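You operate a simulated robot arm through the tools that you are given. There is no shell and no other tool. Be economical: measure what you need, move in short steps, check, and stop when the job is done.

You are at the controls of a simulated robot arm. One attempt, no reset.

## Task
Prove the tester at 20 kPa with the tall black stopper, then vent it.
Fine: set the limit, pump up, wait for the green lamp. Pull the stopper once the red lamp is out and stand it on the bench.
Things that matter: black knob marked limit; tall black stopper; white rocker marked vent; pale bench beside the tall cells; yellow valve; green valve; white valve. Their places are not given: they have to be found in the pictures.

Only the result counts: the job must be done as asked and must still hold three seconds after the hand-in. Knocking over, shifting, dropping, spilling or breaking anything else fails it. A push-on lid holds only when it is set on centred and level and pressed home; a screw cap is set on level and turned clockwise until tight.

## Robot
A 7-joint arm with a two-finger parallel gripper, fixed in place. Base frame: the origin is at the foot of the arm, x ahead of it, y to its left, z up; the work surface is at about z = 0. Lengths are in mm, angles in rad, forces in N, time in s.
With the tool pointing down near the work surface it reaches from about 240 to 620 mm from the base axis. Its first joint turns from -1.152 to 1.152 rad. Payload 2.6 kg.
The TCP is the grasp point between the finger pads, 30 mm short of the fingertips. In the tool frame z runs along the fingers and y along their closing line. Largest opening 94 mm; finger width 28, thickness 10; the body of the gripper, 50 by 96 mm, starts 55 mm behind the TCP.
Orientation is that of the tool frame in the base frame, as [roll, pitch, yaw] about the fixed x, y, z axes, in that order (R = Rz(yaw) Ry(pitch) Rx(roll)). With the fingers straight down and closing along the base's y, the tool's x points along the base's -x, its y along +y and its z along -z.

## Interface
- The arm moves only by the tool move_arm. Its argument "plan" is a list of rows, each a list of 7 numbers: the turn, a rotation vector about the base's x, y, z in rad, then the shift along the base's x, y, z in mm, then the closure, from 0 (fully open) to 1 (shut). In form: [[ax, ay, az, x, y, z, hand], ...]. A call has 1 to 10 rows; each row is the pose to reach, as a shift and turn from the pose commanded when the call began. Each row takes 0.2 s and may step no farther than 50 mm and 0.15 rad from the row before; otherwise, or with a gripper value out of range, the whole call is refused. A pose out of reach is approached as far as the arm can. The call stops where the force on the tool passes 40 N (or 10 N more than at its start, if that is more) or the arm is blocked; 0.2 s more then pass. The fingers move at their own pace (about 72 mm/s each) and stop on an object; they squeeze with about 31 N. The grip force told is the motor's: it shows also when the fingers shut on nothing. Time passes only in rows, and 0.2 s behind the last, so rows that repeat a pose let the fingers close. The reply holds the time, the measured pose of the TCP, the force on the tool along the base axes, the opening and the grip force, in the units named above and with some noise, and new pictures: "pictures" is both (left out), scene, wrist or none.
- Cameras (640 x 400 px; columns grow to the right, rows downward): "scene" is fixed at [45.6, 467.4, 535.1]; the picture's right is [-0.45, -0.90, 0.00], its down [-0.74, 0.37, -0.57] and it looks along [0.51, -0.25, -0.82] (base axes); focal length 214 px, centre (320, 200). "wrist" rides on the gripper at [-37, 0, -58] in the tool frame; the picture's right is [0.00, -1.00, 0.00], its down [0.97, 0.00, -0.24] and it looks along [0.24, 0.00, 0.97] (tool axes); focal length 218 px, centre (320, 200).
- point_at(camera, pixels): there is no depth. For up to 12 entries [column, row, z] of the newest picture of that camera ("zoom" is the newest enlarged one), the place [x, y] in the base frame at which the ray of that pixel passes the height z, good to about 3 mm. No time passes.
- enlarge(camera, box): a new picture of the part [left, top, right, bottom] of that camera's present view, enlarged. No time passes.
- finish_job(): hands the job in; it is judged then, once.

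Keep the steps short. Do not move on a guess: measure, check each grasp and each placing, and mend mistakes. In all there are 80 turns and 120 pictures (those below and enlarged ones count). Leave the gripper open and the arm clear of the work at the hand-in unless told otherwise, and finish with a single line.

The tools are called as name(argument=value, ...) on one line, values as JSON. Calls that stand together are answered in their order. move_arm: Moves the arm, as the interface text tells. Its arguments: {"type":"object","properties":{"plan":{"type":"array","items":{"type":"array","items":{"type":"number"}}},"pictures":{"type":"string","enum":["both","scene","wrist","none"]}},"required":["plan"]} The other tools are called the same way: point_at (camera, pixels) gives the place at which the rays of pixels pass given heights; enlarge (camera, box) takes an enlarged picture of a part of a camera's view; finish_job () hands the job in.

At the start:

```text
time_s: 0.0
position: [265.9, 335.0, 354.3]
tcp_rot: [-3.141, 0.0, -3.141]
force: [-0.2, -0.4, -0.6]
finger_gap: 93.7
grasp_force: 0.0
```

scene: 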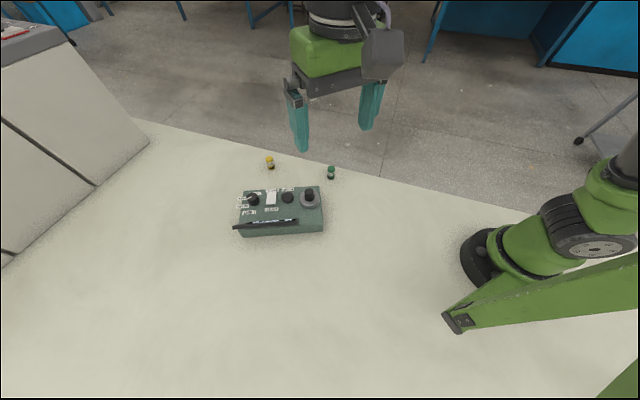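
wrist: 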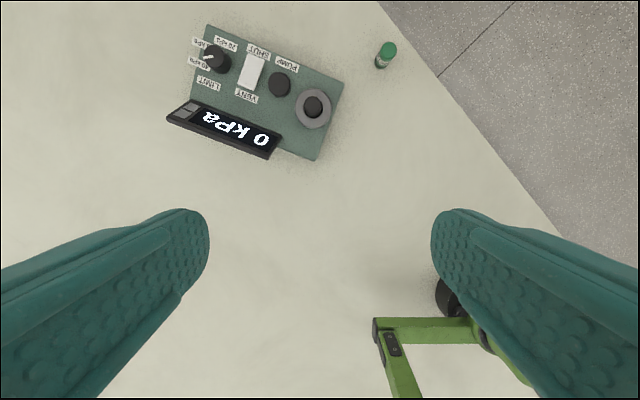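

I see a tester box with a knob, a rocker, a pump button, a socket and a display. I'll enlarge both views to read it.

enlarge(camera="wrist", box=[160, 10, 420, 172])

enlarge(camera="scene", box=[220, 140, 350, 245])

```text
2.46 times, centred on (290, 91) of wrist
```

zoom: 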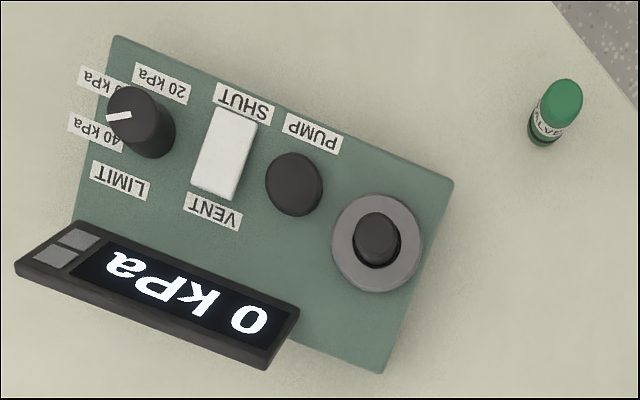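

```text
3.81 times, centred on (285, 192) of scene
```

zoom: 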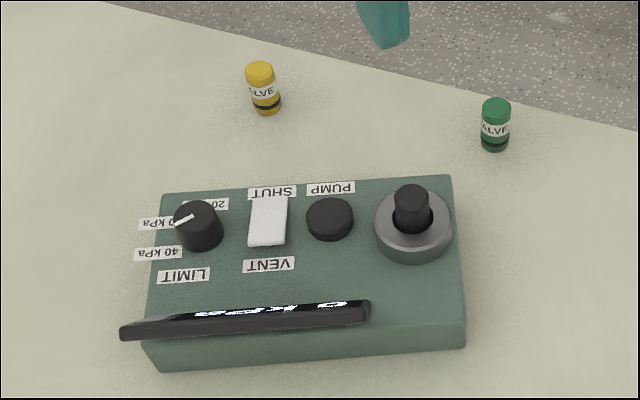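

I'll triangulate the knob, stopper, pump and rocker from both cameras.

point_at(camera="wrist", pixels=[[212, 54, 40], [212, 54, 80], [313, 103, 40], [313, 103, 100], [279, 82, 40], [279, 82, 80], [251, 71, 40], [251, 71, 80], [343, 83, 40], [206, 24, 40], [316, 160, 40], [387, 49, 40]])

point_at(camera="scene", pixels=[[252.5, 195, 40], [252.5, 195, 80], [309, 191, 40], [309, 191, 100], [287.5, 196, 40], [287.5, 196, 80], [271.5, 197, 40], [271.5, 197, 80], [319, 187, 40], [243.5, 191, 40], [269, 158.5, 40], [331, 169, 40]])

```text
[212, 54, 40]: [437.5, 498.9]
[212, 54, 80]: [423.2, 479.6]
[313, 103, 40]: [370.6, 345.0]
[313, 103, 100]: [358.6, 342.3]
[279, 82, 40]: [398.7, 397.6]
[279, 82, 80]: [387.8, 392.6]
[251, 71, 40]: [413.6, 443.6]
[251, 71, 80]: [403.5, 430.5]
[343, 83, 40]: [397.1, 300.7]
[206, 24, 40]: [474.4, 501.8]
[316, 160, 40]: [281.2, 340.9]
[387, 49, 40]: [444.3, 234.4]
```

```text
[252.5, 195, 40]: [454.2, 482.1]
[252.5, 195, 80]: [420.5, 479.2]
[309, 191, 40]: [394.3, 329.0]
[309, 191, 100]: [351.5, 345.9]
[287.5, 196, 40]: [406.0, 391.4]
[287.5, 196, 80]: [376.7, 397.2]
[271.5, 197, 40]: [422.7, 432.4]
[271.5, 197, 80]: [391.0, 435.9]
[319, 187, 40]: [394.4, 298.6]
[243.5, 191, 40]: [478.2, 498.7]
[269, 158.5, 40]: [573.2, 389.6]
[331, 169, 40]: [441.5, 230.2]
```

Box top is near z 45, knob near (423,480), pump near (395,394), rocker near (410,436) and stopper near (361,343). I'll move higher over the box and turn to line up with it (about -0.37 rad), for a closer look.

move_arm(plan=[[0, 0, -0.1, 35, 20, -10, 0], [0, 0, -0.2, 70, 40, -25, 0], [0, 0, -0.3, 105, 60, -40, 0], [0, 0, -0.37, 134, 85, -54, 0], [0, 0, -0.37, 134, 85, -54, 0]])

```text
time_s: 1.2
position: [377.2, 411.2, 292.5]
tcp_rot: [3.14, 0.0, 2.771]
force: [-0.2, -0.7, -0.7]
finger_gap: 93.8
grasp_force: 0.0
out of reach, approached as far as the arm can: row 4, 5
```

scene: 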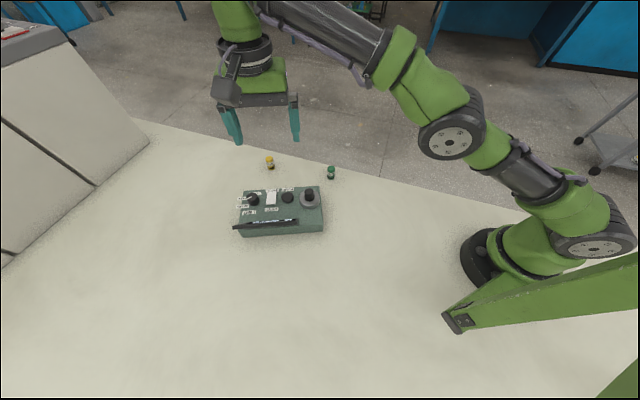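
wrist: 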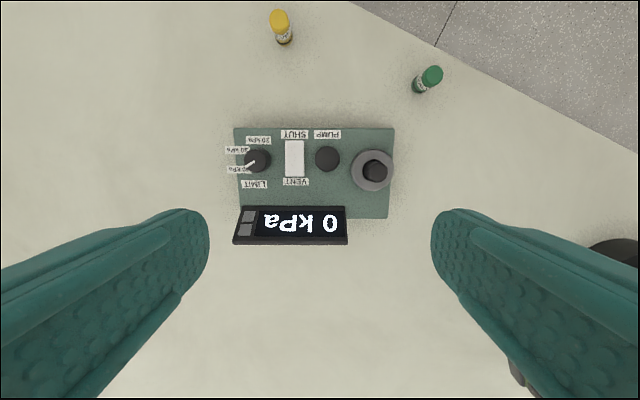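

Out of reach that high, but the view is good. I'll enlarge it for exact positions.

enlarge(camera="wrist", box=[220, 110, 410, 250])

point_at(camera="wrist", pixels=[[257, 160, 50], [257, 160, 80], [375, 171, 60], [375, 171, 90], [327, 158, 50], [327, 158, 60], [294, 158, 55], [235, 128, 40], [394, 129, 40], [388, 219, 40], [284, 40, 0], [420, 87, 0]])

```text
2.86 times, centred on (315, 180) of wrist
```

zoom: 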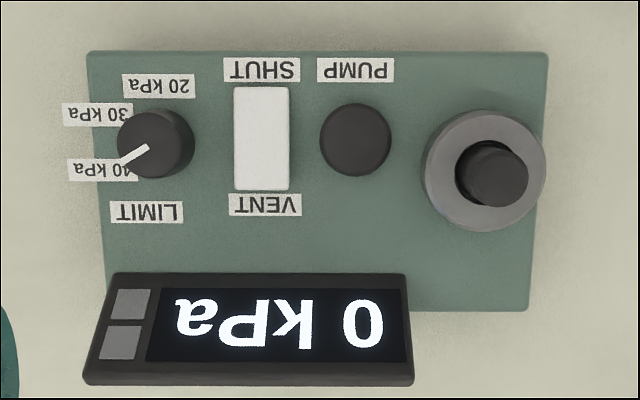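

```text
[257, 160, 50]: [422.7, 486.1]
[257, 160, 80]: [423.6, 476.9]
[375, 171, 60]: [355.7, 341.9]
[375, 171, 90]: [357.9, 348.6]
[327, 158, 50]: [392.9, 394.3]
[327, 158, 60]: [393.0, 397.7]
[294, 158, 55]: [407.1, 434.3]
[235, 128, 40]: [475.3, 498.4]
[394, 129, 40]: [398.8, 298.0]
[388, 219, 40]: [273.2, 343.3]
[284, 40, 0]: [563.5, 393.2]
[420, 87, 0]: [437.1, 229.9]
```

The pointer is on 40 kPa, and 20 lies about 120° clockwise seen from above. The knob is at about (423,478), top at z≈78. I'll move above it, partly closed, turned a further -0.5 rad so the fingers clear the rocker, and see whether that is in reach.

move_arm(plan=[[0, 0, -0.1, 0, 10, -45, 0.3], [0, 0, -0.2, 10, 25, -85, 0.45], [0, 0, -0.3, 20, 40, -120, 0.45], [0, 0, -0.4, 35, 55, -145, 0.45], [0, 0, -0.5, 46, 67, -150, 0.45], [0, 0, -0.5, 46, 67, -150, 0.45]])

```text
time_s: 2.6
position: [401.6, 459.0, 136.8]
tcp_rot: [3.142, 0.001, 2.27]
force: [-0.4, 0.2, 0.5]
finger_gap: 51.8
grasp_force: 0.1
out of reach, approached as far as the arm can: row 4, 5, 6
```

scene: 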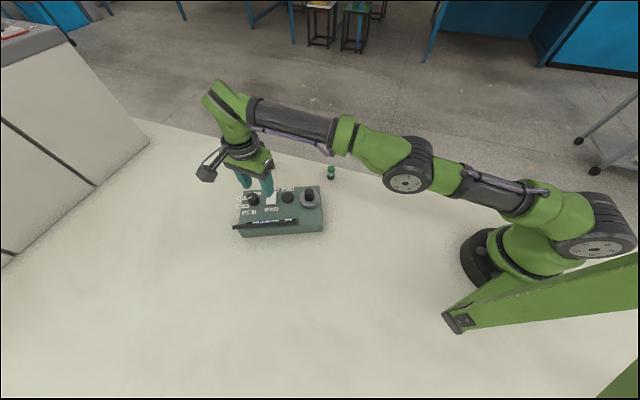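
wrist: 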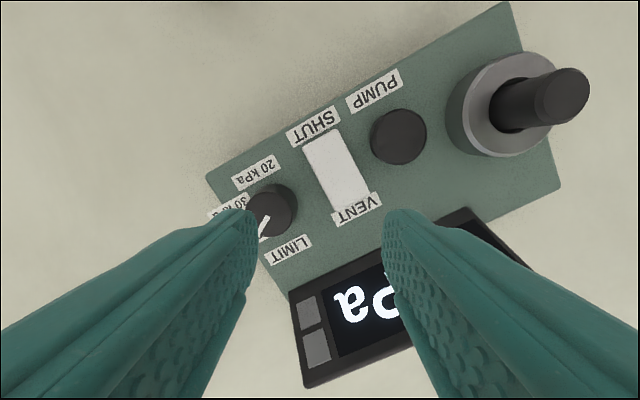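

The arm stops at about 610 mm radius. I'll measure the knob again from this closer view.

point_at(camera="wrist", pixels=[[270, 209, 60], [270, 209, 70], [270, 209, 80], [400, 136, 50], [400, 136, 60], [562, 95, 90], [562, 95, 100], [338, 172, 55], [307, 311, 70], [317, 347, 70], [335, 136, 55], [350, 205, 55]])

enlarge(camera="wrist", box=[200, 130, 360, 270])

```text
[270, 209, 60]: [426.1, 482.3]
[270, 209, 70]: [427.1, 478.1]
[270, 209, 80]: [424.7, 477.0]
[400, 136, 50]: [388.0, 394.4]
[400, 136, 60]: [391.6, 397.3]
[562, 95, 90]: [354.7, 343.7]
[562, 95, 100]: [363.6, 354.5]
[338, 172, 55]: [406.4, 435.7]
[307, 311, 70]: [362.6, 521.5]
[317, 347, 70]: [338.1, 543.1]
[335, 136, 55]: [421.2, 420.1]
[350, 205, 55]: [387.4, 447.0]
```

```text
2.86 times, centred on (280, 200) of wrist
```

zoom: 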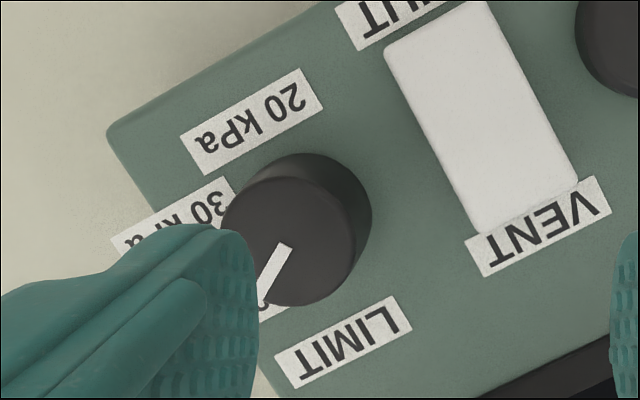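

The knob is at (426,479), radius 641, so the tool has to tilt outward. First I'll turn -0.55 rad about the vertical here, then tilt.

move_arm(plan=[[0, 0, -0.14, 0, 0, 0, 0.45], [0, 0, -0.28, 0, 0, 0, 0.45], [0, 0, -0.42, 0, 0, 0, 0.45], [0, 0, -0.55, 0, 0, 0, 0.45]], pictures="none")

move_arm(plan=[[0.056, -0.05, 0, 5, 5, -2, 0.45], [0.112, -0.1, 0, 12, 10, -4, 0.45], [0.112, -0.1, 0, 21, 16, -6, 0.45], [0.112, -0.1, 0, 21, 16, -6, 0.45]])

```text
time_s: 3.6
position: [401.9, 460.7, 137.4]
tcp_rot: [-3.141, -0.002, 1.717]
force: [0.3, 0.4, 0.2]
finger_gap: 51.9
grasp_force: 0.0
```

```text
time_s: 4.6
position: [424.1, 474.9, 133.9]
tcp_rot: [3.024, -0.096, 1.729]
force: [-0.2, -0.4, -0.1]
finger_gap: 51.8
grasp_force: 0.1
```

scene: 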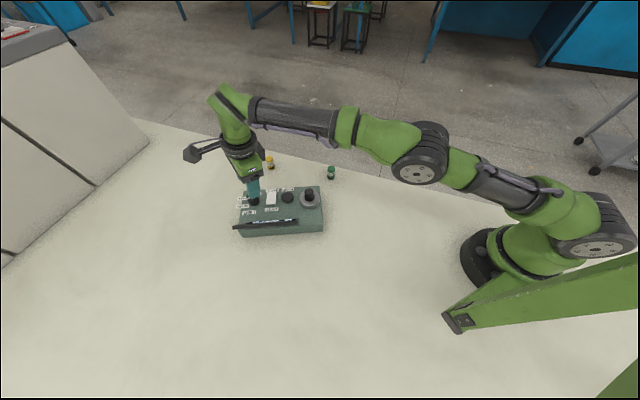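
wrist: 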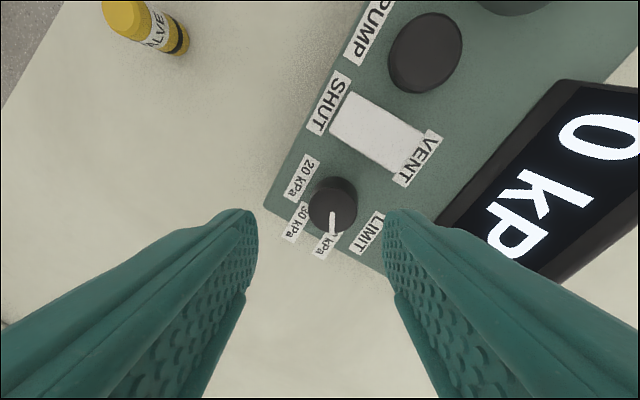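

In reach. The right finger will come down near the display edge, so I'll check that clearance, as well as the knob's place.

point_at(camera="wrist", pixels=[[440, 218, 60], [440, 218, 80], [440, 218, 100], [333, 203, 78], [333, 203, 60], [560, 80, 80], [560, 80, 100], [385, 212, 105], [255, 212, 105]])

point_at(camera="scene", pixels=[[233, 226, 60], [233, 226, 80], [233, 226, 100], [298, 220, 60], [298, 220, 80], [298, 220, 100]])

enlarge(camera="scene", box=[220, 170, 340, 245])

```text
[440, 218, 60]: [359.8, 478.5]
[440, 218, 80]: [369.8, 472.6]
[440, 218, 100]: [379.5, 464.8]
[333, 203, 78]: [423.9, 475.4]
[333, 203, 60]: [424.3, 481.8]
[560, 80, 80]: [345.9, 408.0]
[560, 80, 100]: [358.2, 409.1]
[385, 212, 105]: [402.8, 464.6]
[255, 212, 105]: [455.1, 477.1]
```

```text
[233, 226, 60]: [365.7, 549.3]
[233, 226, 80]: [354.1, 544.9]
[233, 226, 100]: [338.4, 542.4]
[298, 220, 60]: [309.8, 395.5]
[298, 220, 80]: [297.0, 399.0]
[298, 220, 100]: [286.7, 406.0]
```

```text
5.33 times, centred on (280, 208) of scene
```

zoom: 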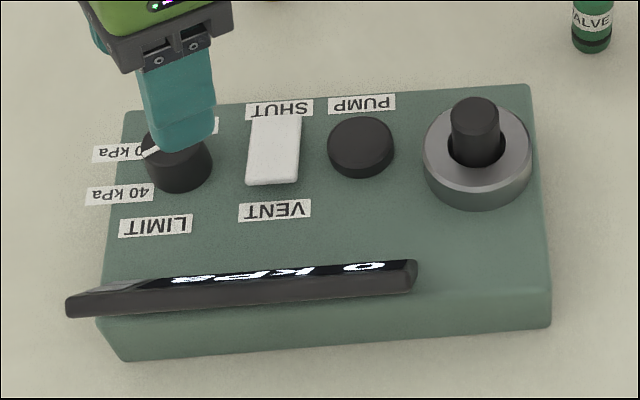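

The display is about 55 mm from the knob, so there is room. I'll descend to TCP z≈94, with the tips just above rocker height, and close on the knob.

move_arm(plan=[[0, 0, 0, -1, 0, -20, 0.45], [0, 0, 0, -2, 0, -40, 0.45], [0, 0, 0, -2, 0, -40, 0.7], [0, 0, 0, -2, 0, -40, 0.8], [0, 0, 0, -2, 0, -40, 0.8], [0, 0, 0, -2, 0, -40, 0.8]])

```text
time_s: 6.0
position: [421.5, 474.6, 92.0]
tcp_rot: [3.026, -0.095, 1.726]
force: [-3.5, -3.0, -0.2]
finger_gap: 29.2
grasp_force: 31.0
```

scene: 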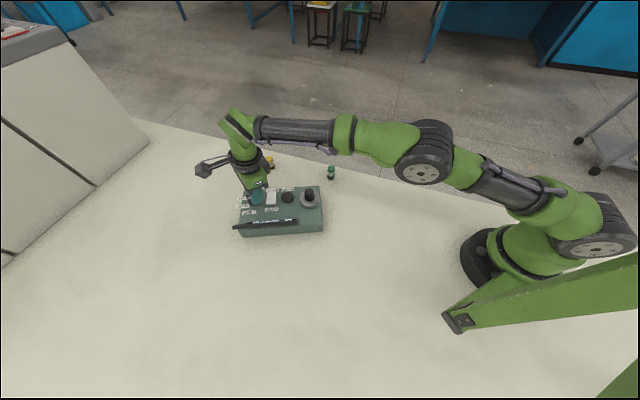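
wrist: 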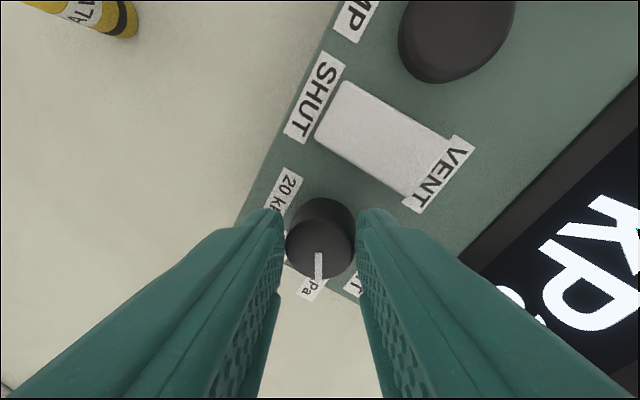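

Gripping the knob at a 29 mm gap. Next I turn about 60° clockwise about the tool axis.

move_arm(plan=[[0.014, 0.016, -0.138, 0, 0, 0, 0.8], [0.028, 0.032, -0.277, 0, 0, 0, 0.8], [0.042, 0.048, -0.415, 0, 0, 0, 0.8], [0.056, 0.064, -0.554, 0, 0, 0, 0.8], [0.07, 0.08, -0.692, 0, 0, 0, 0.8], [0.084, 0.096, -0.83, 0, 0, 0, 0.8], [0.098, 0.112, -0.969, 0, 0, 0, 0.8], [0.108, 0.122, -1.06, 0, 0, 0, 0.8]])

```text
time_s: 7.8
position: [421.9, 475.8, 94.4]
tcp_rot: [-3.111, -0.15, 0.646]
force: [-0.7, 11.1, -0.2]
finger_gap: 28.9
grasp_force: 31.4
```

scene: 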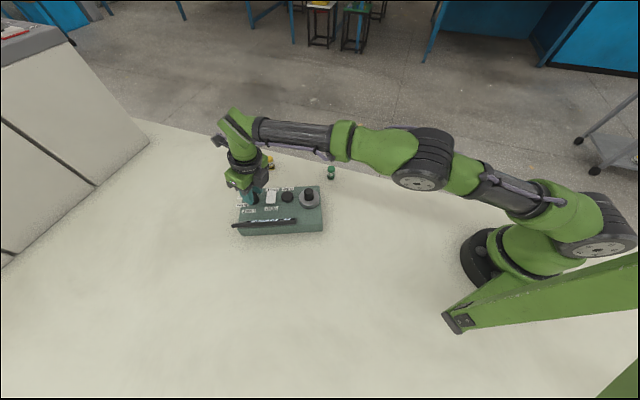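
wrist: 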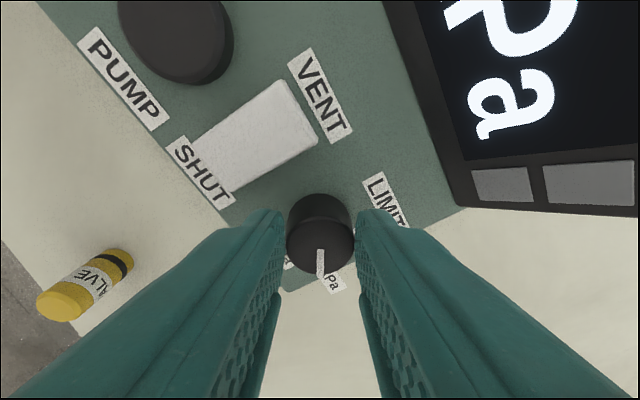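

The knob followed the turn. I'll release, swing back 60° and grip it again.

move_arm(plan=[[0, 0, 0, 0, 0, 0, 0.5], [0, 0, 0, 0, 0, 0, 0.5], [-0.014, -0.016, 0.138, 0, 0, 0, 0.5], [-0.028, -0.032, 0.277, 0, 0, 0, 0.5], [-0.042, -0.048, 0.415, 0, 0, 0, 0.5], [-0.056, -0.064, 0.554, 0, 0, 0, 0.5], [-0.07, -0.08, 0.692, 0, 0, 0, 0.5], [-0.084, -0.096, 0.83, 0, 0, 0, 0.5], [-0.098, -0.112, 0.969, 0, 0, 0, 0.5], [-0.105, -0.12, 1.04, 0, 0, 0, 0.5]], pictures="wrist")

```text
time_s: 10.0
position: [422.1, 475.7, 93.3]
tcp_rot: [3.027, -0.099, 1.707]
force: [0.4, -0.1, -0.8]
finger_gap: 47.0
grasp_force: 0.0
```

wrist: 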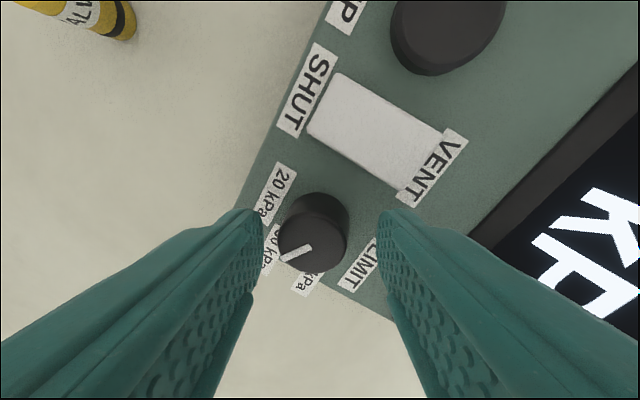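

The pointer is now on 30. I'll grip again and turn another 60° or so.

move_arm(plan=[[0, 0, 0, 0, 0, 0, 0.8], [0, 0, 0, 0, 0, 0, 0.8], [0.014, 0.016, -0.138, 0, 0, 0, 0.8], [0.028, 0.032, -0.277, 0, 0, 0, 0.8], [0.042, 0.048, -0.415, 0, 0, 0, 0.8], [0.056, 0.064, -0.554, 0, 0, 0, 0.8], [0.07, 0.08, -0.692, 0, 0, 0, 0.8], [0.084, 0.096, -0.83, 0, 0, 0, 0.8], [0.098, 0.112, -0.969, 0, 0, 0, 0.8], [0.107, 0.121, -1.05, 0, 0, 0, 0.8]], pictures="wrist")

move_arm(plan=[[0, 0, 0, 0, 0, 0, 0.5], [0, 0, 0, 0, 0, 0, 0.5], [0, 0, 0, -3, -3, 40, 0.5], [0, 0, 0, -10, -10, 80, 0.5], [-0.014, -0.016, 0.138, -20, -20, 80, 0.5], [-0.014, -0.016, 0.138, -20, -20, 80, 0.5]])

```text
time_s: 12.2
position: [419.9, 477.3, 92.4]
tcp_rot: [-3.107, -0.148, 0.635]
force: [-6.2, -11.4, 12.9]
finger_gap: 29.1
grasp_force: 31.3
```

wrist: 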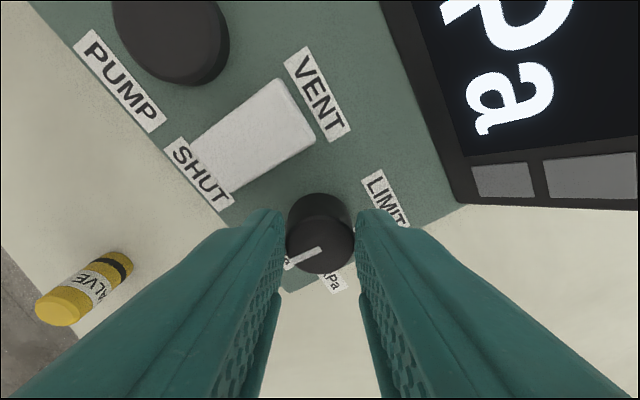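

```text
time_s: 13.6
position: [402.9, 458.0, 174.3]
tcp_rot: [-3.129, -0.151, 0.779]
force: [-0.5, 0.4, 0.6]
finger_gap: 47.1
grasp_force: 0.0
```

scene: 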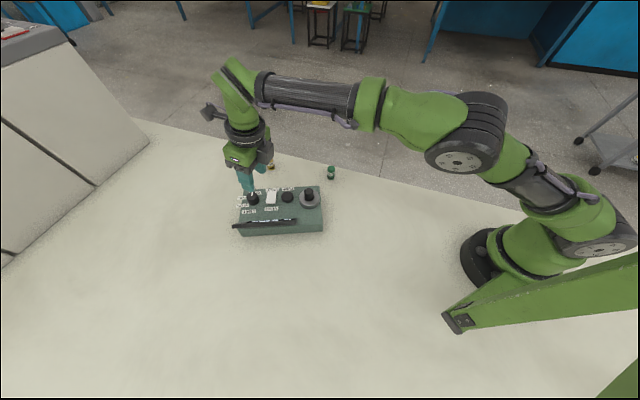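
wrist: 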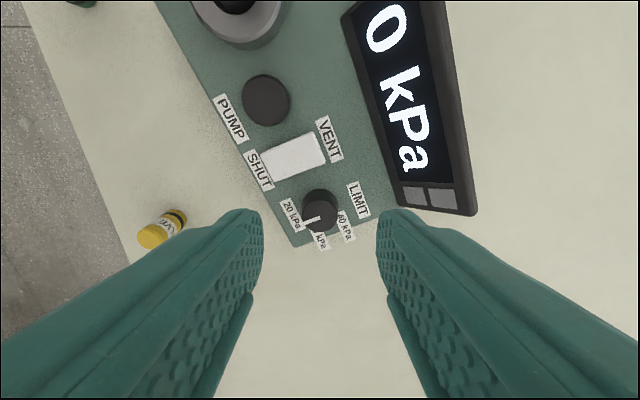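

enlarge(camera="wrist", box=[250, 120, 390, 260])

```text
2.86 times, centred on (320, 190) of wrist
```

zoom: 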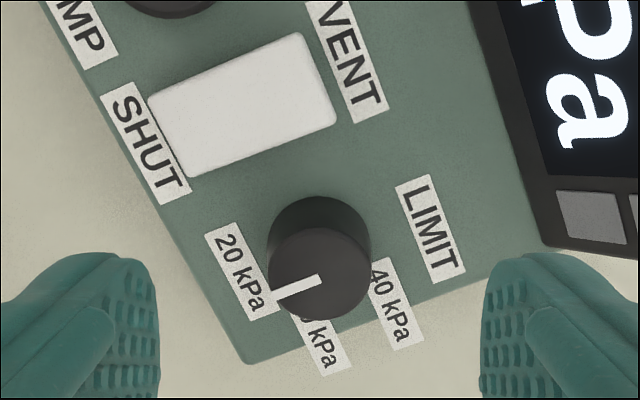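

The pointer now lies along the box's short axis, towards 20 kPa. Next I straighten the tool, then turn it square to the box above the pump.

move_arm(plan=[[-0.052, 0.053, 0, -10, -20, 0, 0.6], [-0.105, 0.107, 0, -12, -40, -5, 0.8], [-0.105, 0.107, 0, -12, -60, -15, 1], [-0.105, 0.107, 0, -12, -60, -15, 1]], pictures="none")

move_arm(plan=[[0, 0, 0.14, 0, 0, 0, 1], [0, 0, 0.28, 0, 0, 0, 1], [0, 0, 0.416, 0, 0, 0, 1], [0, 0, 0.416, 0, 0, 0, 1]])

```text
time_s: 14.6
position: [386.6, 395.8, 157.9]
tcp_rot: [-3.13, -0.002, 0.778]
force: [-0.9, -0.2, 0.2]
finger_gap: 0.1
grasp_force: 31.2
```

```text
time_s: 15.6
position: [388.4, 396.3, 158.8]
tcp_rot: [-3.129, -0.002, 1.195]
force: [0.9, 0.0, -0.7]
finger_gap: 0.0
grasp_force: 30.5
```

scene: 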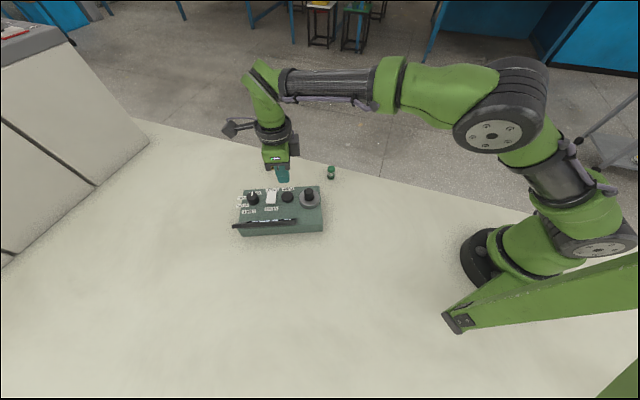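
wrist: 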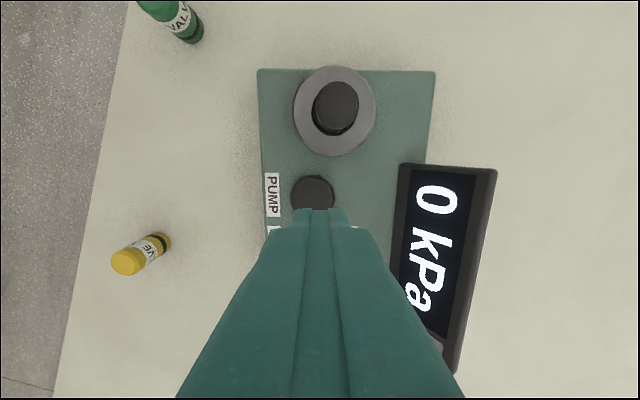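

The stopper and pump are clear in view. First I press the SHUT end of the rocker (about 420,430) lightly, so the valve is surely closed.

move_arm(plan=[[0, 0, 0, 31, 33, -20, 1], [0, 0, 0, 31, 33, -50, 1], [0, 0, 0, 31, 33, -62, 1], [0, 0, 0, 31, 33, -68, 1], [0, 0, 0, 31, 33, -72, 1], [0, 0, 0, 31, 33, -75, 1], [0, 0, 0, 31, 33, -78, 1], [0, 0, 0, 31, 33, -81, 1]])

```text
time_s: 17.3
position: [420.6, 430.7, 85.0]
tcp_rot: [-3.129, -0.007, 1.19]
force: [-2.1, -2.4, 3.4]
finger_gap: 0.0
grasp_force: 30.9
stopped in row 8: the force on the tool passed its limit (the readings are from after the stop); the commanded pose is now the measured one
```

scene: 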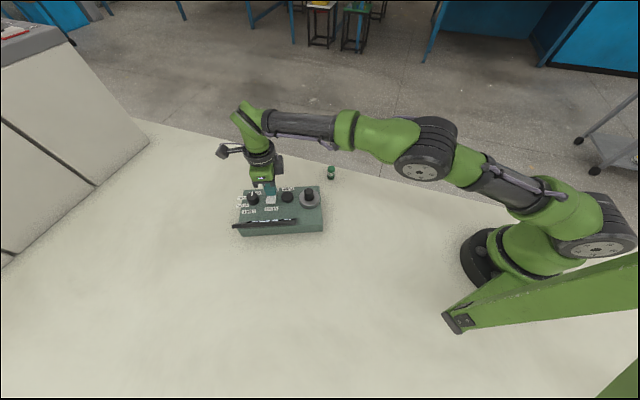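
wrist: 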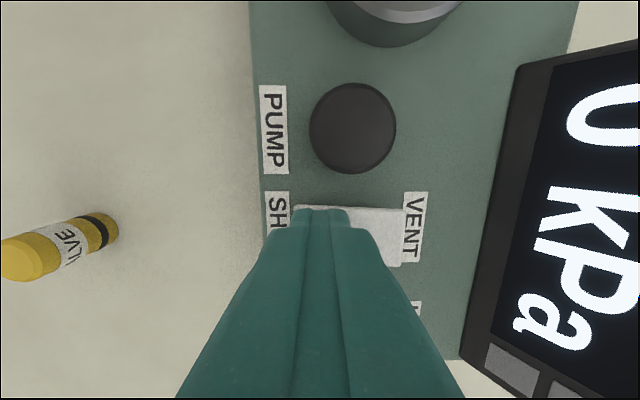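

SHUT is pressed. I'll lift and place the fingertips over the pump, measuring the pump again first.

point_at(camera="wrist", pixels=[[353, 127, 50], [353, 127, 56], [353, 127, 62]])

move_arm(plan=[[0, 0, 0, 0, 0, 15, 1], [0, 0, 0, 0, 0, 35, 1], [0, 0, 0, -30, -34, 35, 1], [0, 0, 0, -30, -34, 35, 1]])

```text
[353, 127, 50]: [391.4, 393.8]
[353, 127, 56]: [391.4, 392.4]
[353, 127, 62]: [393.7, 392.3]
```

```text
time_s: 18.3
position: [391.9, 396.4, 119.7]
tcp_rot: [-3.128, -0.005, 1.192]
force: [0.1, -0.1, 0.4]
finger_gap: 0.0
grasp_force: 31.1
```

scene: 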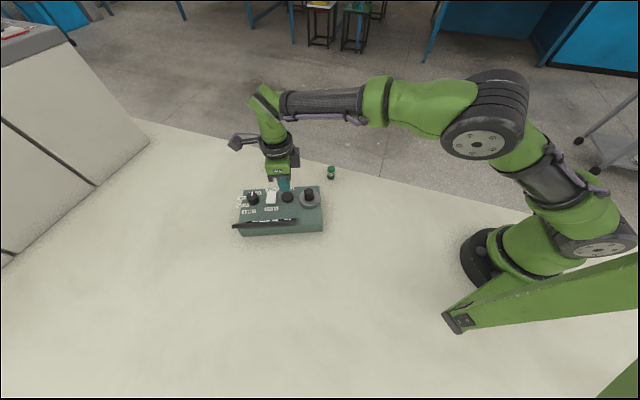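
wrist: 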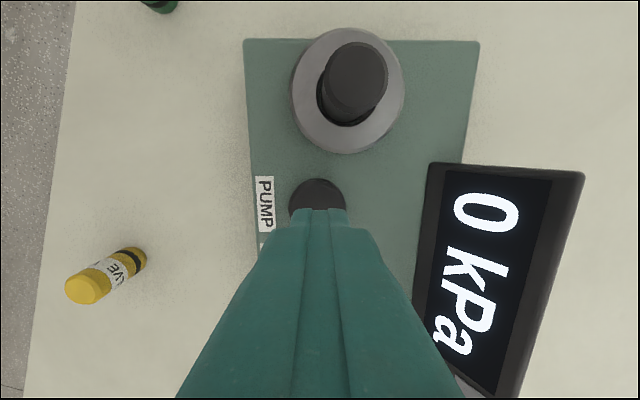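

The stopper shows a dark gap around it, so I'll check how it is seated.

enlarge(camera="wrist", box=[270, 20, 430, 170])

enlarge(camera="scene", box=[280, 165, 340, 215])

```text
2.67 times, centred on (350, 95) of wrist
```

zoom: 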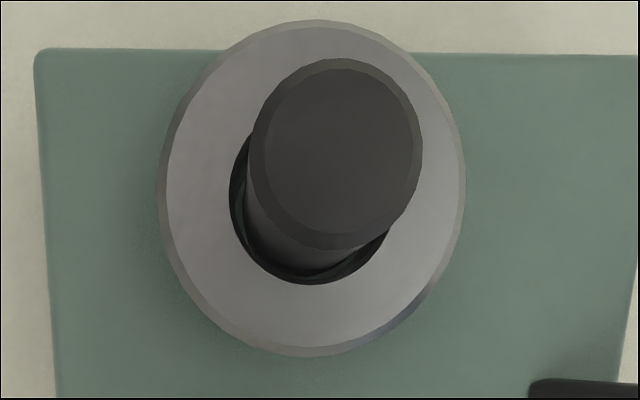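

```text
8.00 times, centred on (310, 190) of scene
```

zoom: 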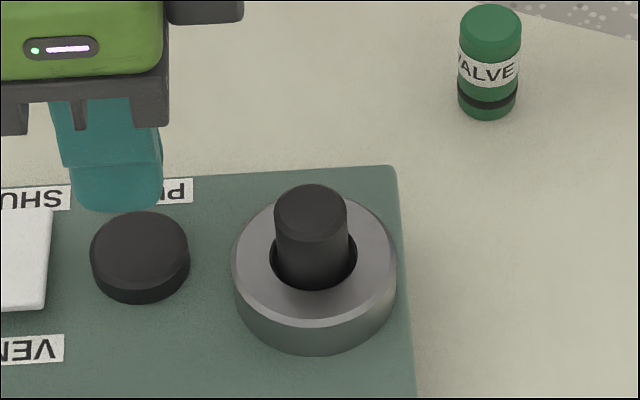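

The stopper stands upright in the socket. Now I'll press the pump slowly and read the result.

move_arm(plan=[[0, 0, 0, 1, -2, -20, 1], [0, 0, 0, 1, -2, -28, 1], [0, 0, 0, 1, -2, -32, 1], [0, 0, 0, 1, -2, -35, 1], [0, 0, 0, 1, -2, -38, 1], [0, 0, 0, 1, -2, -40, 1]], pictures="wrist")

```text
time_s: 19.7
position: [393.0, 393.6, 80.7]
tcp_rot: [-3.131, -0.007, 1.19]
force: [-1.2, -4.9, 13.1]
finger_gap: 0.0
grasp_force: 31.1
```

wrist: 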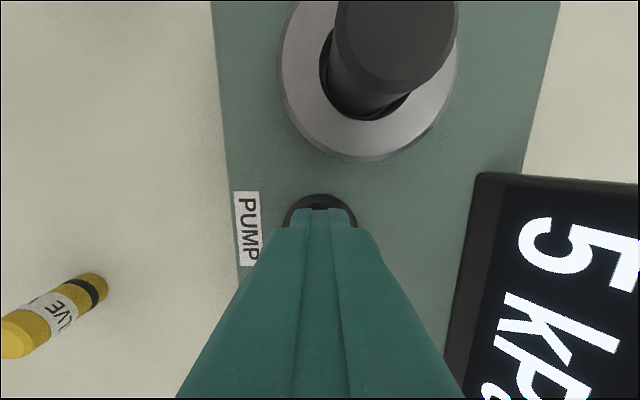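

5 kPa from one stroke. I'll let go and press again, twice.

move_arm(plan=[[0, 0, 0, 0, 0, 8, 1], [0, 0, 0, 0, 0, 14, 1], [0, 0, 0, 0, 0, 8, 1], [0, 0, 0, 0, 0, 3, 1], [0, 0, 0, 0, 0, 0, 1], [0, 0, 0, 0, 0, 8, 1], [0, 0, 0, 0, 0, 14, 1], [0, 0, 0, 0, 0, 8, 1], [0, 0, 0, 0, 0, 3, 1], [0, 0, 0, 0, 0, 0, 1]], pictures="wrist")

```text
time_s: 21.9
position: [392.2, 394.0, 81.4]
tcp_rot: [-3.129, -0.009, 1.192]
force: [-1.6, 1.8, 9.2]
finger_gap: 0.0
grasp_force: 30.8
```

wrist: 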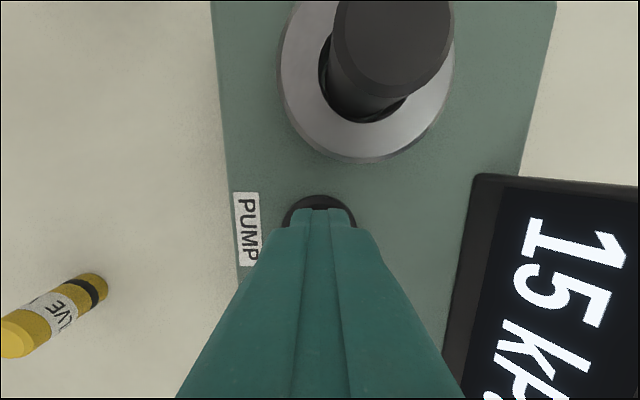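

15 kPa. One more stroke, then I lift to watch the lamps.

move_arm(plan=[[0, 0, 0, 0, 0, 8, 1], [0, 0, 0, 0, 0, 14, 1], [0, 0, 0, 0, 0, 8, 1], [0, 0, 0, 0, 0, 3, 1], [0, 0, 0, 0, 0, 0, 1], [0, 0, 0, 0, 0, 8, 1], [0, 0, 0, 0, 0, 40, 1], [0, 0, 0, 0, 0, 80, 1], [0, 0, 0, 0, 0, 90, 1]])

```text
time_s: 23.9
position: [390.9, 393.6, 174.7]
tcp_rot: [-3.129, -0.003, 1.192]
force: [0.3, 0.6, 0.3]
finger_gap: 0.0
grasp_force: 31.1
```

scene: 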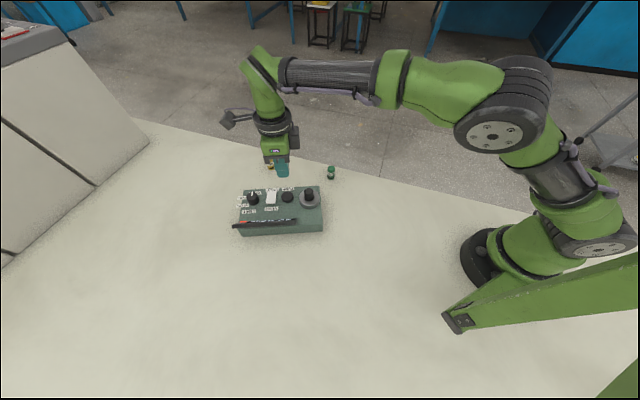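
wrist: 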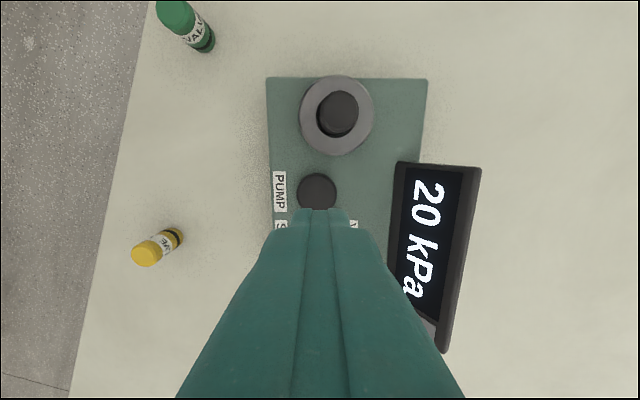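

20 kPa and the red lamp is lit. I'll wait about 2 s, then zoom on the lamps with the scene camera.

move_arm(plan=[[0, 0, 0, 10, 0, 0, 1], [0, 0, 0, 15, 0, 0, 1], [0, 0, 0, 15, 0, 0, 1], [0, 0, 0, 15, 0, 0, 1], [0, 0, 0, 15, 0, 0, 1], [0, 0, 0, 15, 0, 0, 1], [0, 0, 0, 15, 0, 0, 1], [0, 0, 0, 15, 0, 0, 1], [0, 0, 0, 15, 0, 0, 1], [0, 0, 0, 15, 0, 0, 1]], pictures="wrist")

enlarge(camera="scene", box=[225, 185, 305, 235])

```text
time_s: 26.1
position: [407.5, 392.7, 171.9]
tcp_rot: [-3.129, -0.005, 1.19]
force: [-0.2, -0.6, -0.1]
finger_gap: 0.1
grasp_force: 30.7
```

wrist: 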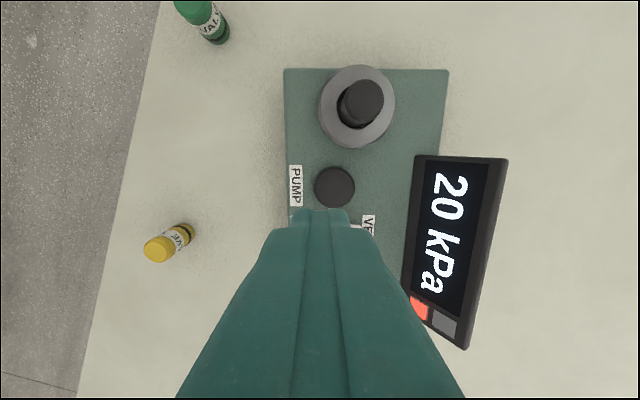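

```text
8.00 times, centred on (265, 210) of scene
```

zoom: 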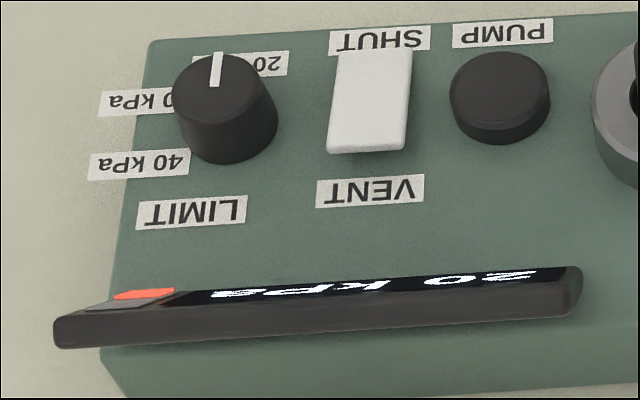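

Red is lit, green is not yet. I'll keep waiting.

move_arm(plan=[[0, 0, 0, 0, 0, 0, 1], [0, 0, 0, 0, 0, 0, 1], [0, 0, 0, 0, 0, 0, 1], [0, 0, 0, 0, 0, 0, 1], [0, 0, 0, 0, 0, 0, 1], [0, 0, 0, 0, 0, 0, 1], [0, 0, 0, 0, 0, 0, 1], [0, 0, 0, 0, 0, 0, 1], [0, 0, 0, 0, 0, 0, 1], [0, 0, 0, 0, 0, 0, 1]], pictures="none")

move_arm(plan=[[0, 0, 0, 0, 0, 0, 1], [0, 0, 0, 0, 0, 0, 1], [0, 0, 0, 0, 0, 0, 1], [0, 0, 0, 0, 0, 0, 1], [0, 0, 0, 0, 0, 0, 1], [0, 0, 0, 0, 0, 0, 1], [0, 0, 0, 0, 0, 0, 1], [0, 0, 0, 0, 0, 0, 1], [0, 0, 0, 0, 0, 0, 1], [0, 0, 0, 0, 0, 0, 1]], pictures="wrist")

```text
time_s: 28.3
position: [406.1, 392.3, 172.2]
tcp_rot: [-3.13, -0.006, 1.19]
force: [0.0, -0.3, 0.4]
finger_gap: 0.0
grasp_force: 31.0
```

```text
time_s: 30.5
position: [406.6, 391.7, 172.2]
tcp_rot: [-3.129, -0.006, 1.188]
force: [-0.7, 0.6, -0.6]
finger_gap: 0.1
grasp_force: 30.7
```

wrist: 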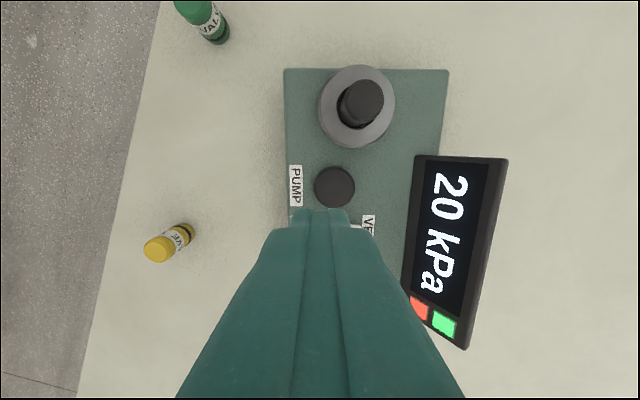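

Green is lit. Now I press the VENT end of the rocker, at about (394,440).

move_arm(plan=[[0, 0, 0, -12, 40, -10, 1], [0, 0, 0, -13, 48, -45, 1], [0, 0, 0, -13, 48, -68, 1], [0, 0, 0, -13, 48, -76, 1], [0, 0, 0, -13, 48, -80, 1], [0, 0, 0, -13, 48, -83, 1], [0, 0, 0, -13, 48, -86, 1], [0, 0, 0, -13, 48, -89, 1], [0, 0, 0, -13, 48, -91, 1]])

```text
time_s: 32.4
position: [394.6, 442.0, 84.2]
tcp_rot: [-3.127, -0.006, 1.187]
force: [-2.2, -2.2, 4.6]
finger_gap: 0.0
grasp_force: 31.3
stopped in row 9: the force on the tool passed its limit (the readings are from after the stop); the commanded pose is now the measured one
```

scene: 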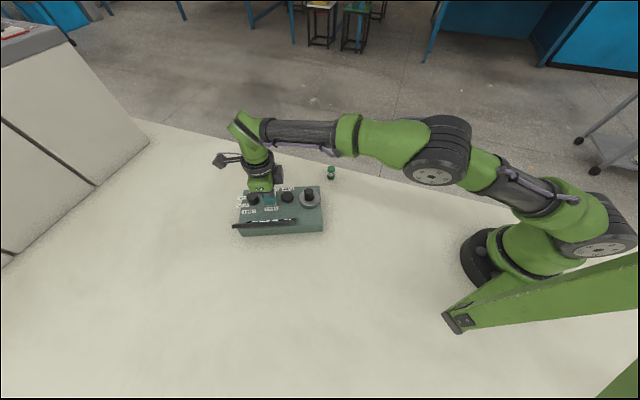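
wrist: 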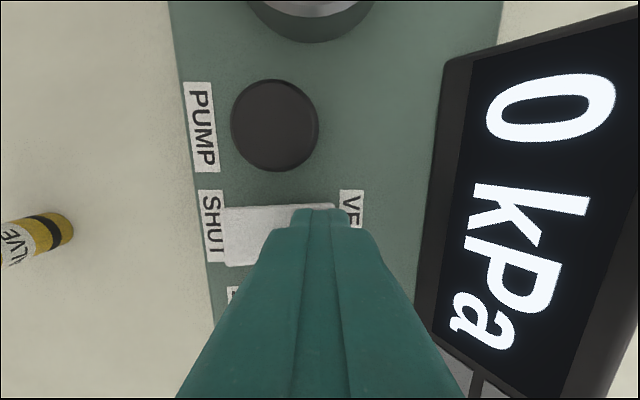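

0 kPa. I'll lift, open, and move above the stopper near (359,345), then check that the red lamp is out.

move_arm(plan=[[0, 0, 0, 0, 0, 30, 1], [0, 0, 0, 0, 0, 70, 0.8], [0, 0, 0, -12, -32, 90, 0.5], [0, 0, 0, -24, -64, 90, 0.4], [0, 0, 0, -35, -97, 90, 0.4], [0, 0, 0, -35, -97, 90, 0.4]])

enlarge(camera="scene", box=[225, 175, 325, 240])

```text
time_s: 33.8
position: [360.7, 345.5, 173.1]
tcp_rot: [-3.127, -0.008, 1.187]
force: [-0.1, -0.4, -0.1]
finger_gap: 56.4
grasp_force: 0.0
```

scene: 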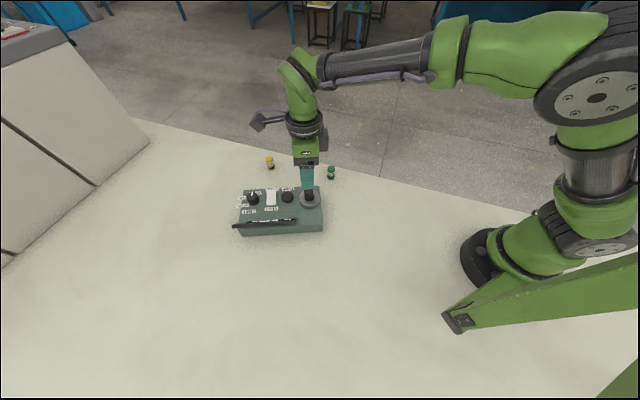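
wrist: 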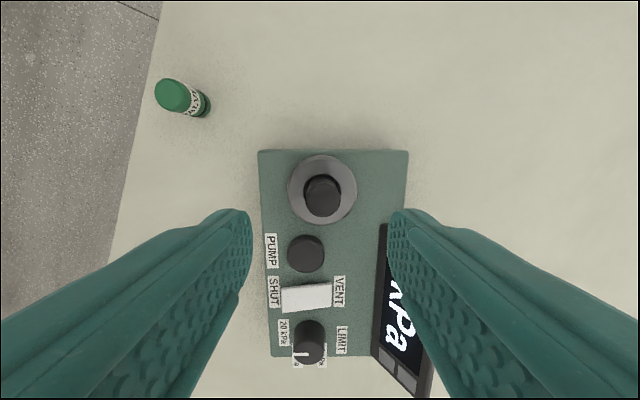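

```text
6.15 times, centred on (275, 208) of scene
```

zoom: 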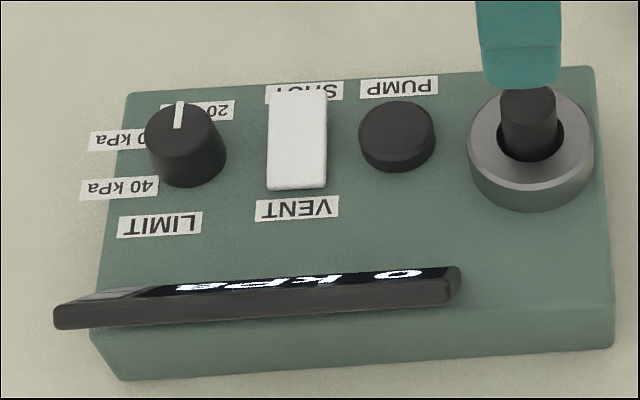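

Red is out. I'll measure the stopper's top and plan the pull.

point_at(camera="wrist", pixels=[[324, 195, 80], [324, 195, 90], [324, 195, 100], [322, 189, 62], [322, 189, 70], [199, 105, 0], [380, 150, 45]])

point_at(camera="scene", pixels=[[309, 191, 80], [309, 191, 90], [309, 191, 100], [309, 197, 62]])

```text
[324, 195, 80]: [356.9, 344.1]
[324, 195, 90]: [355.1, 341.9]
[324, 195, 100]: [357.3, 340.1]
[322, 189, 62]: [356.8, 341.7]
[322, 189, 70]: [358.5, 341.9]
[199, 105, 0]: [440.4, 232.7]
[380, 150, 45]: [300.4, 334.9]
```

```text
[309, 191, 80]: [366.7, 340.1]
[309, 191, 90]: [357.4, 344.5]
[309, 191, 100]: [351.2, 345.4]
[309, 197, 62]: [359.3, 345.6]
```

The stopper is at about (357.5,343), top z≈91. I'll descend with the tips above the ring (TCP z≈98) and close.

move_arm(plan=[[0, 0, 0, -3, -2.5, -40, 0.5], [0, 0, 0, -3, -2.5, -65, 0.5], [0, 0, 0, -3, -2.5, -74, 0.5], [0, 0, 0, -3, -2.5, -74, 0.9], [0, 0, 0, -3, -2.5, -74, 0.9], [0, 0, 0, -3, -2.5, -74, 0.9]])

```text
time_s: 35.2
position: [356.0, 342.7, 99.4]
tcp_rot: [-3.126, -0.006, 1.189]
force: [0.0, 0.9, -0.1]
finger_gap: 21.2
grasp_force: 30.8
```

scene: 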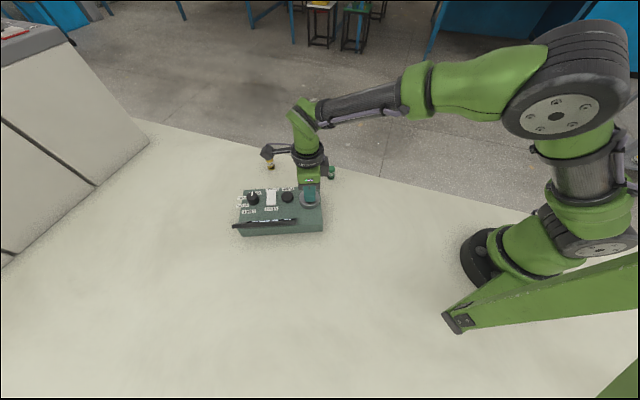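
wrist: 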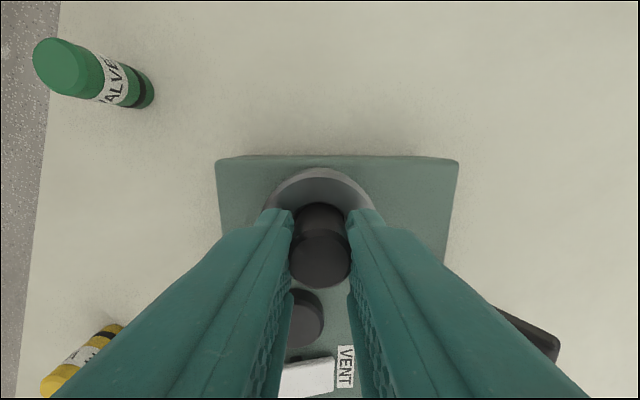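

Gripping at 21 mm. I'll pull straight up.

move_arm(plan=[[0, 0, 0, 0, 0, 5, 0.9], [0, 0, 0, 0, 0, 12, 0.9], [0, 0, 0, 0, 0, 25, 0.9], [0, 0, 0, 0, 0, 50, 0.9], [0, 0, 0, 0, 0, 80, 0.9], [0, 0, 0, 0, 0, 100, 0.9], [0, 0, 0, 0, 0, 100, 0.9]])

enlarge(camera="scene", box=[260, 130, 360, 210])

```text
time_s: 36.8
position: [354.6, 343.4, 199.1]
tcp_rot: [-3.128, -0.008, 1.188]
force: [0.6, 0.0, 0.1]
finger_gap: 20.7
grasp_force: 31.0
```

scene: 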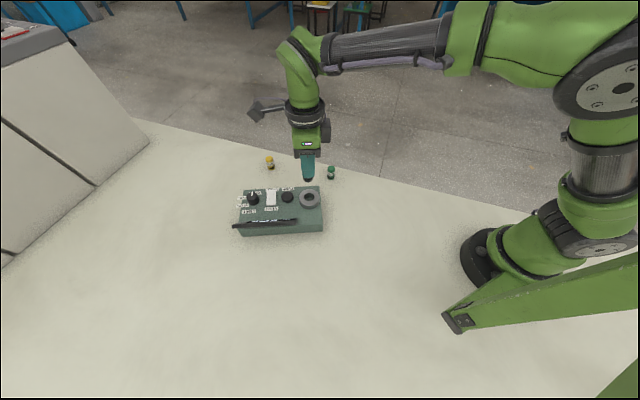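
wrist: 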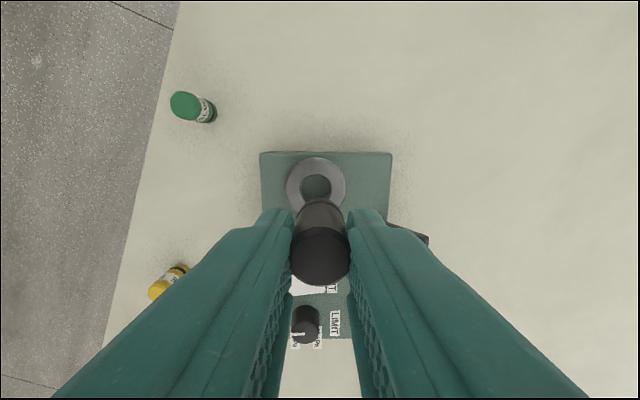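

```text
5.00 times, centred on (310, 170) of scene
```

zoom: 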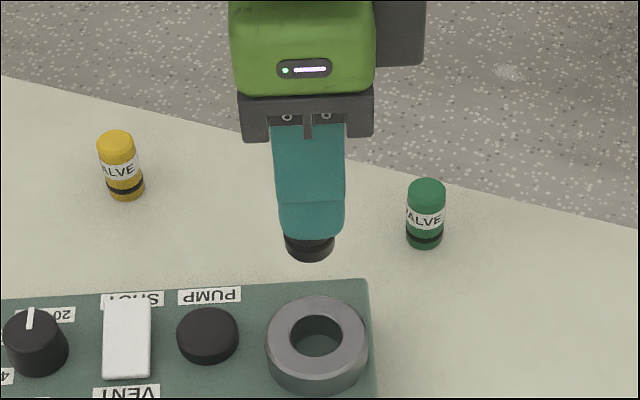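

The stopper is out, protruding a little below the tips. I'll carry it to the bench area near (320,215) and look for the white valve, which may blend in with the bench.

move_arm(plan=[[0, 0, 0, -10, -43, 0, 0.9], [0, 0, 0, -22, -86, 0, 0.9], [0, 0, 0, -35, -128, 0, 0.9], [0, 0, 0, -35, -128, 0, 0.9]])

enlarge(camera="scene", box=[270, 140, 430, 250])

```text
time_s: 37.8
position: [319.4, 213.1, 200.7]
tcp_rot: [-3.126, -0.008, 1.189]
force: [-0.8, 0.5, -1.4]
finger_gap: 21.7
grasp_force: 31.0
```

scene: 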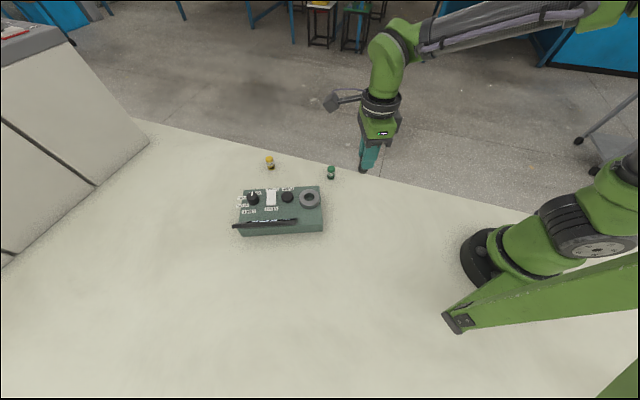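
wrist: 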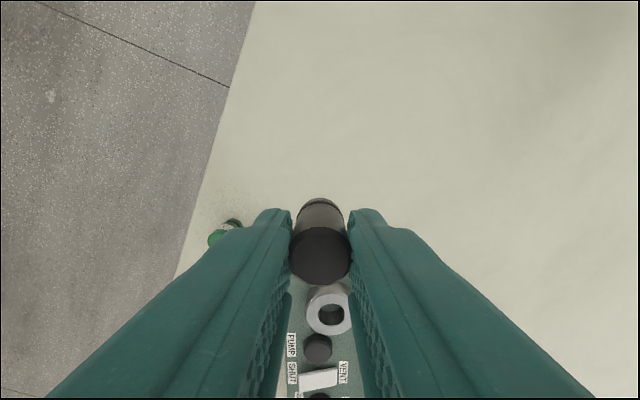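

```text
3.64 times, centred on (350, 195) of scene
```

zoom: 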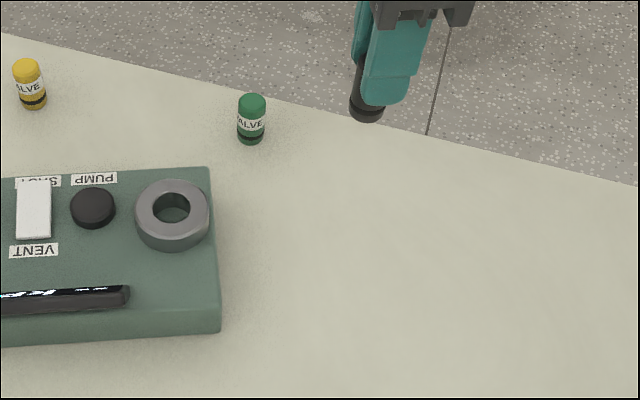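

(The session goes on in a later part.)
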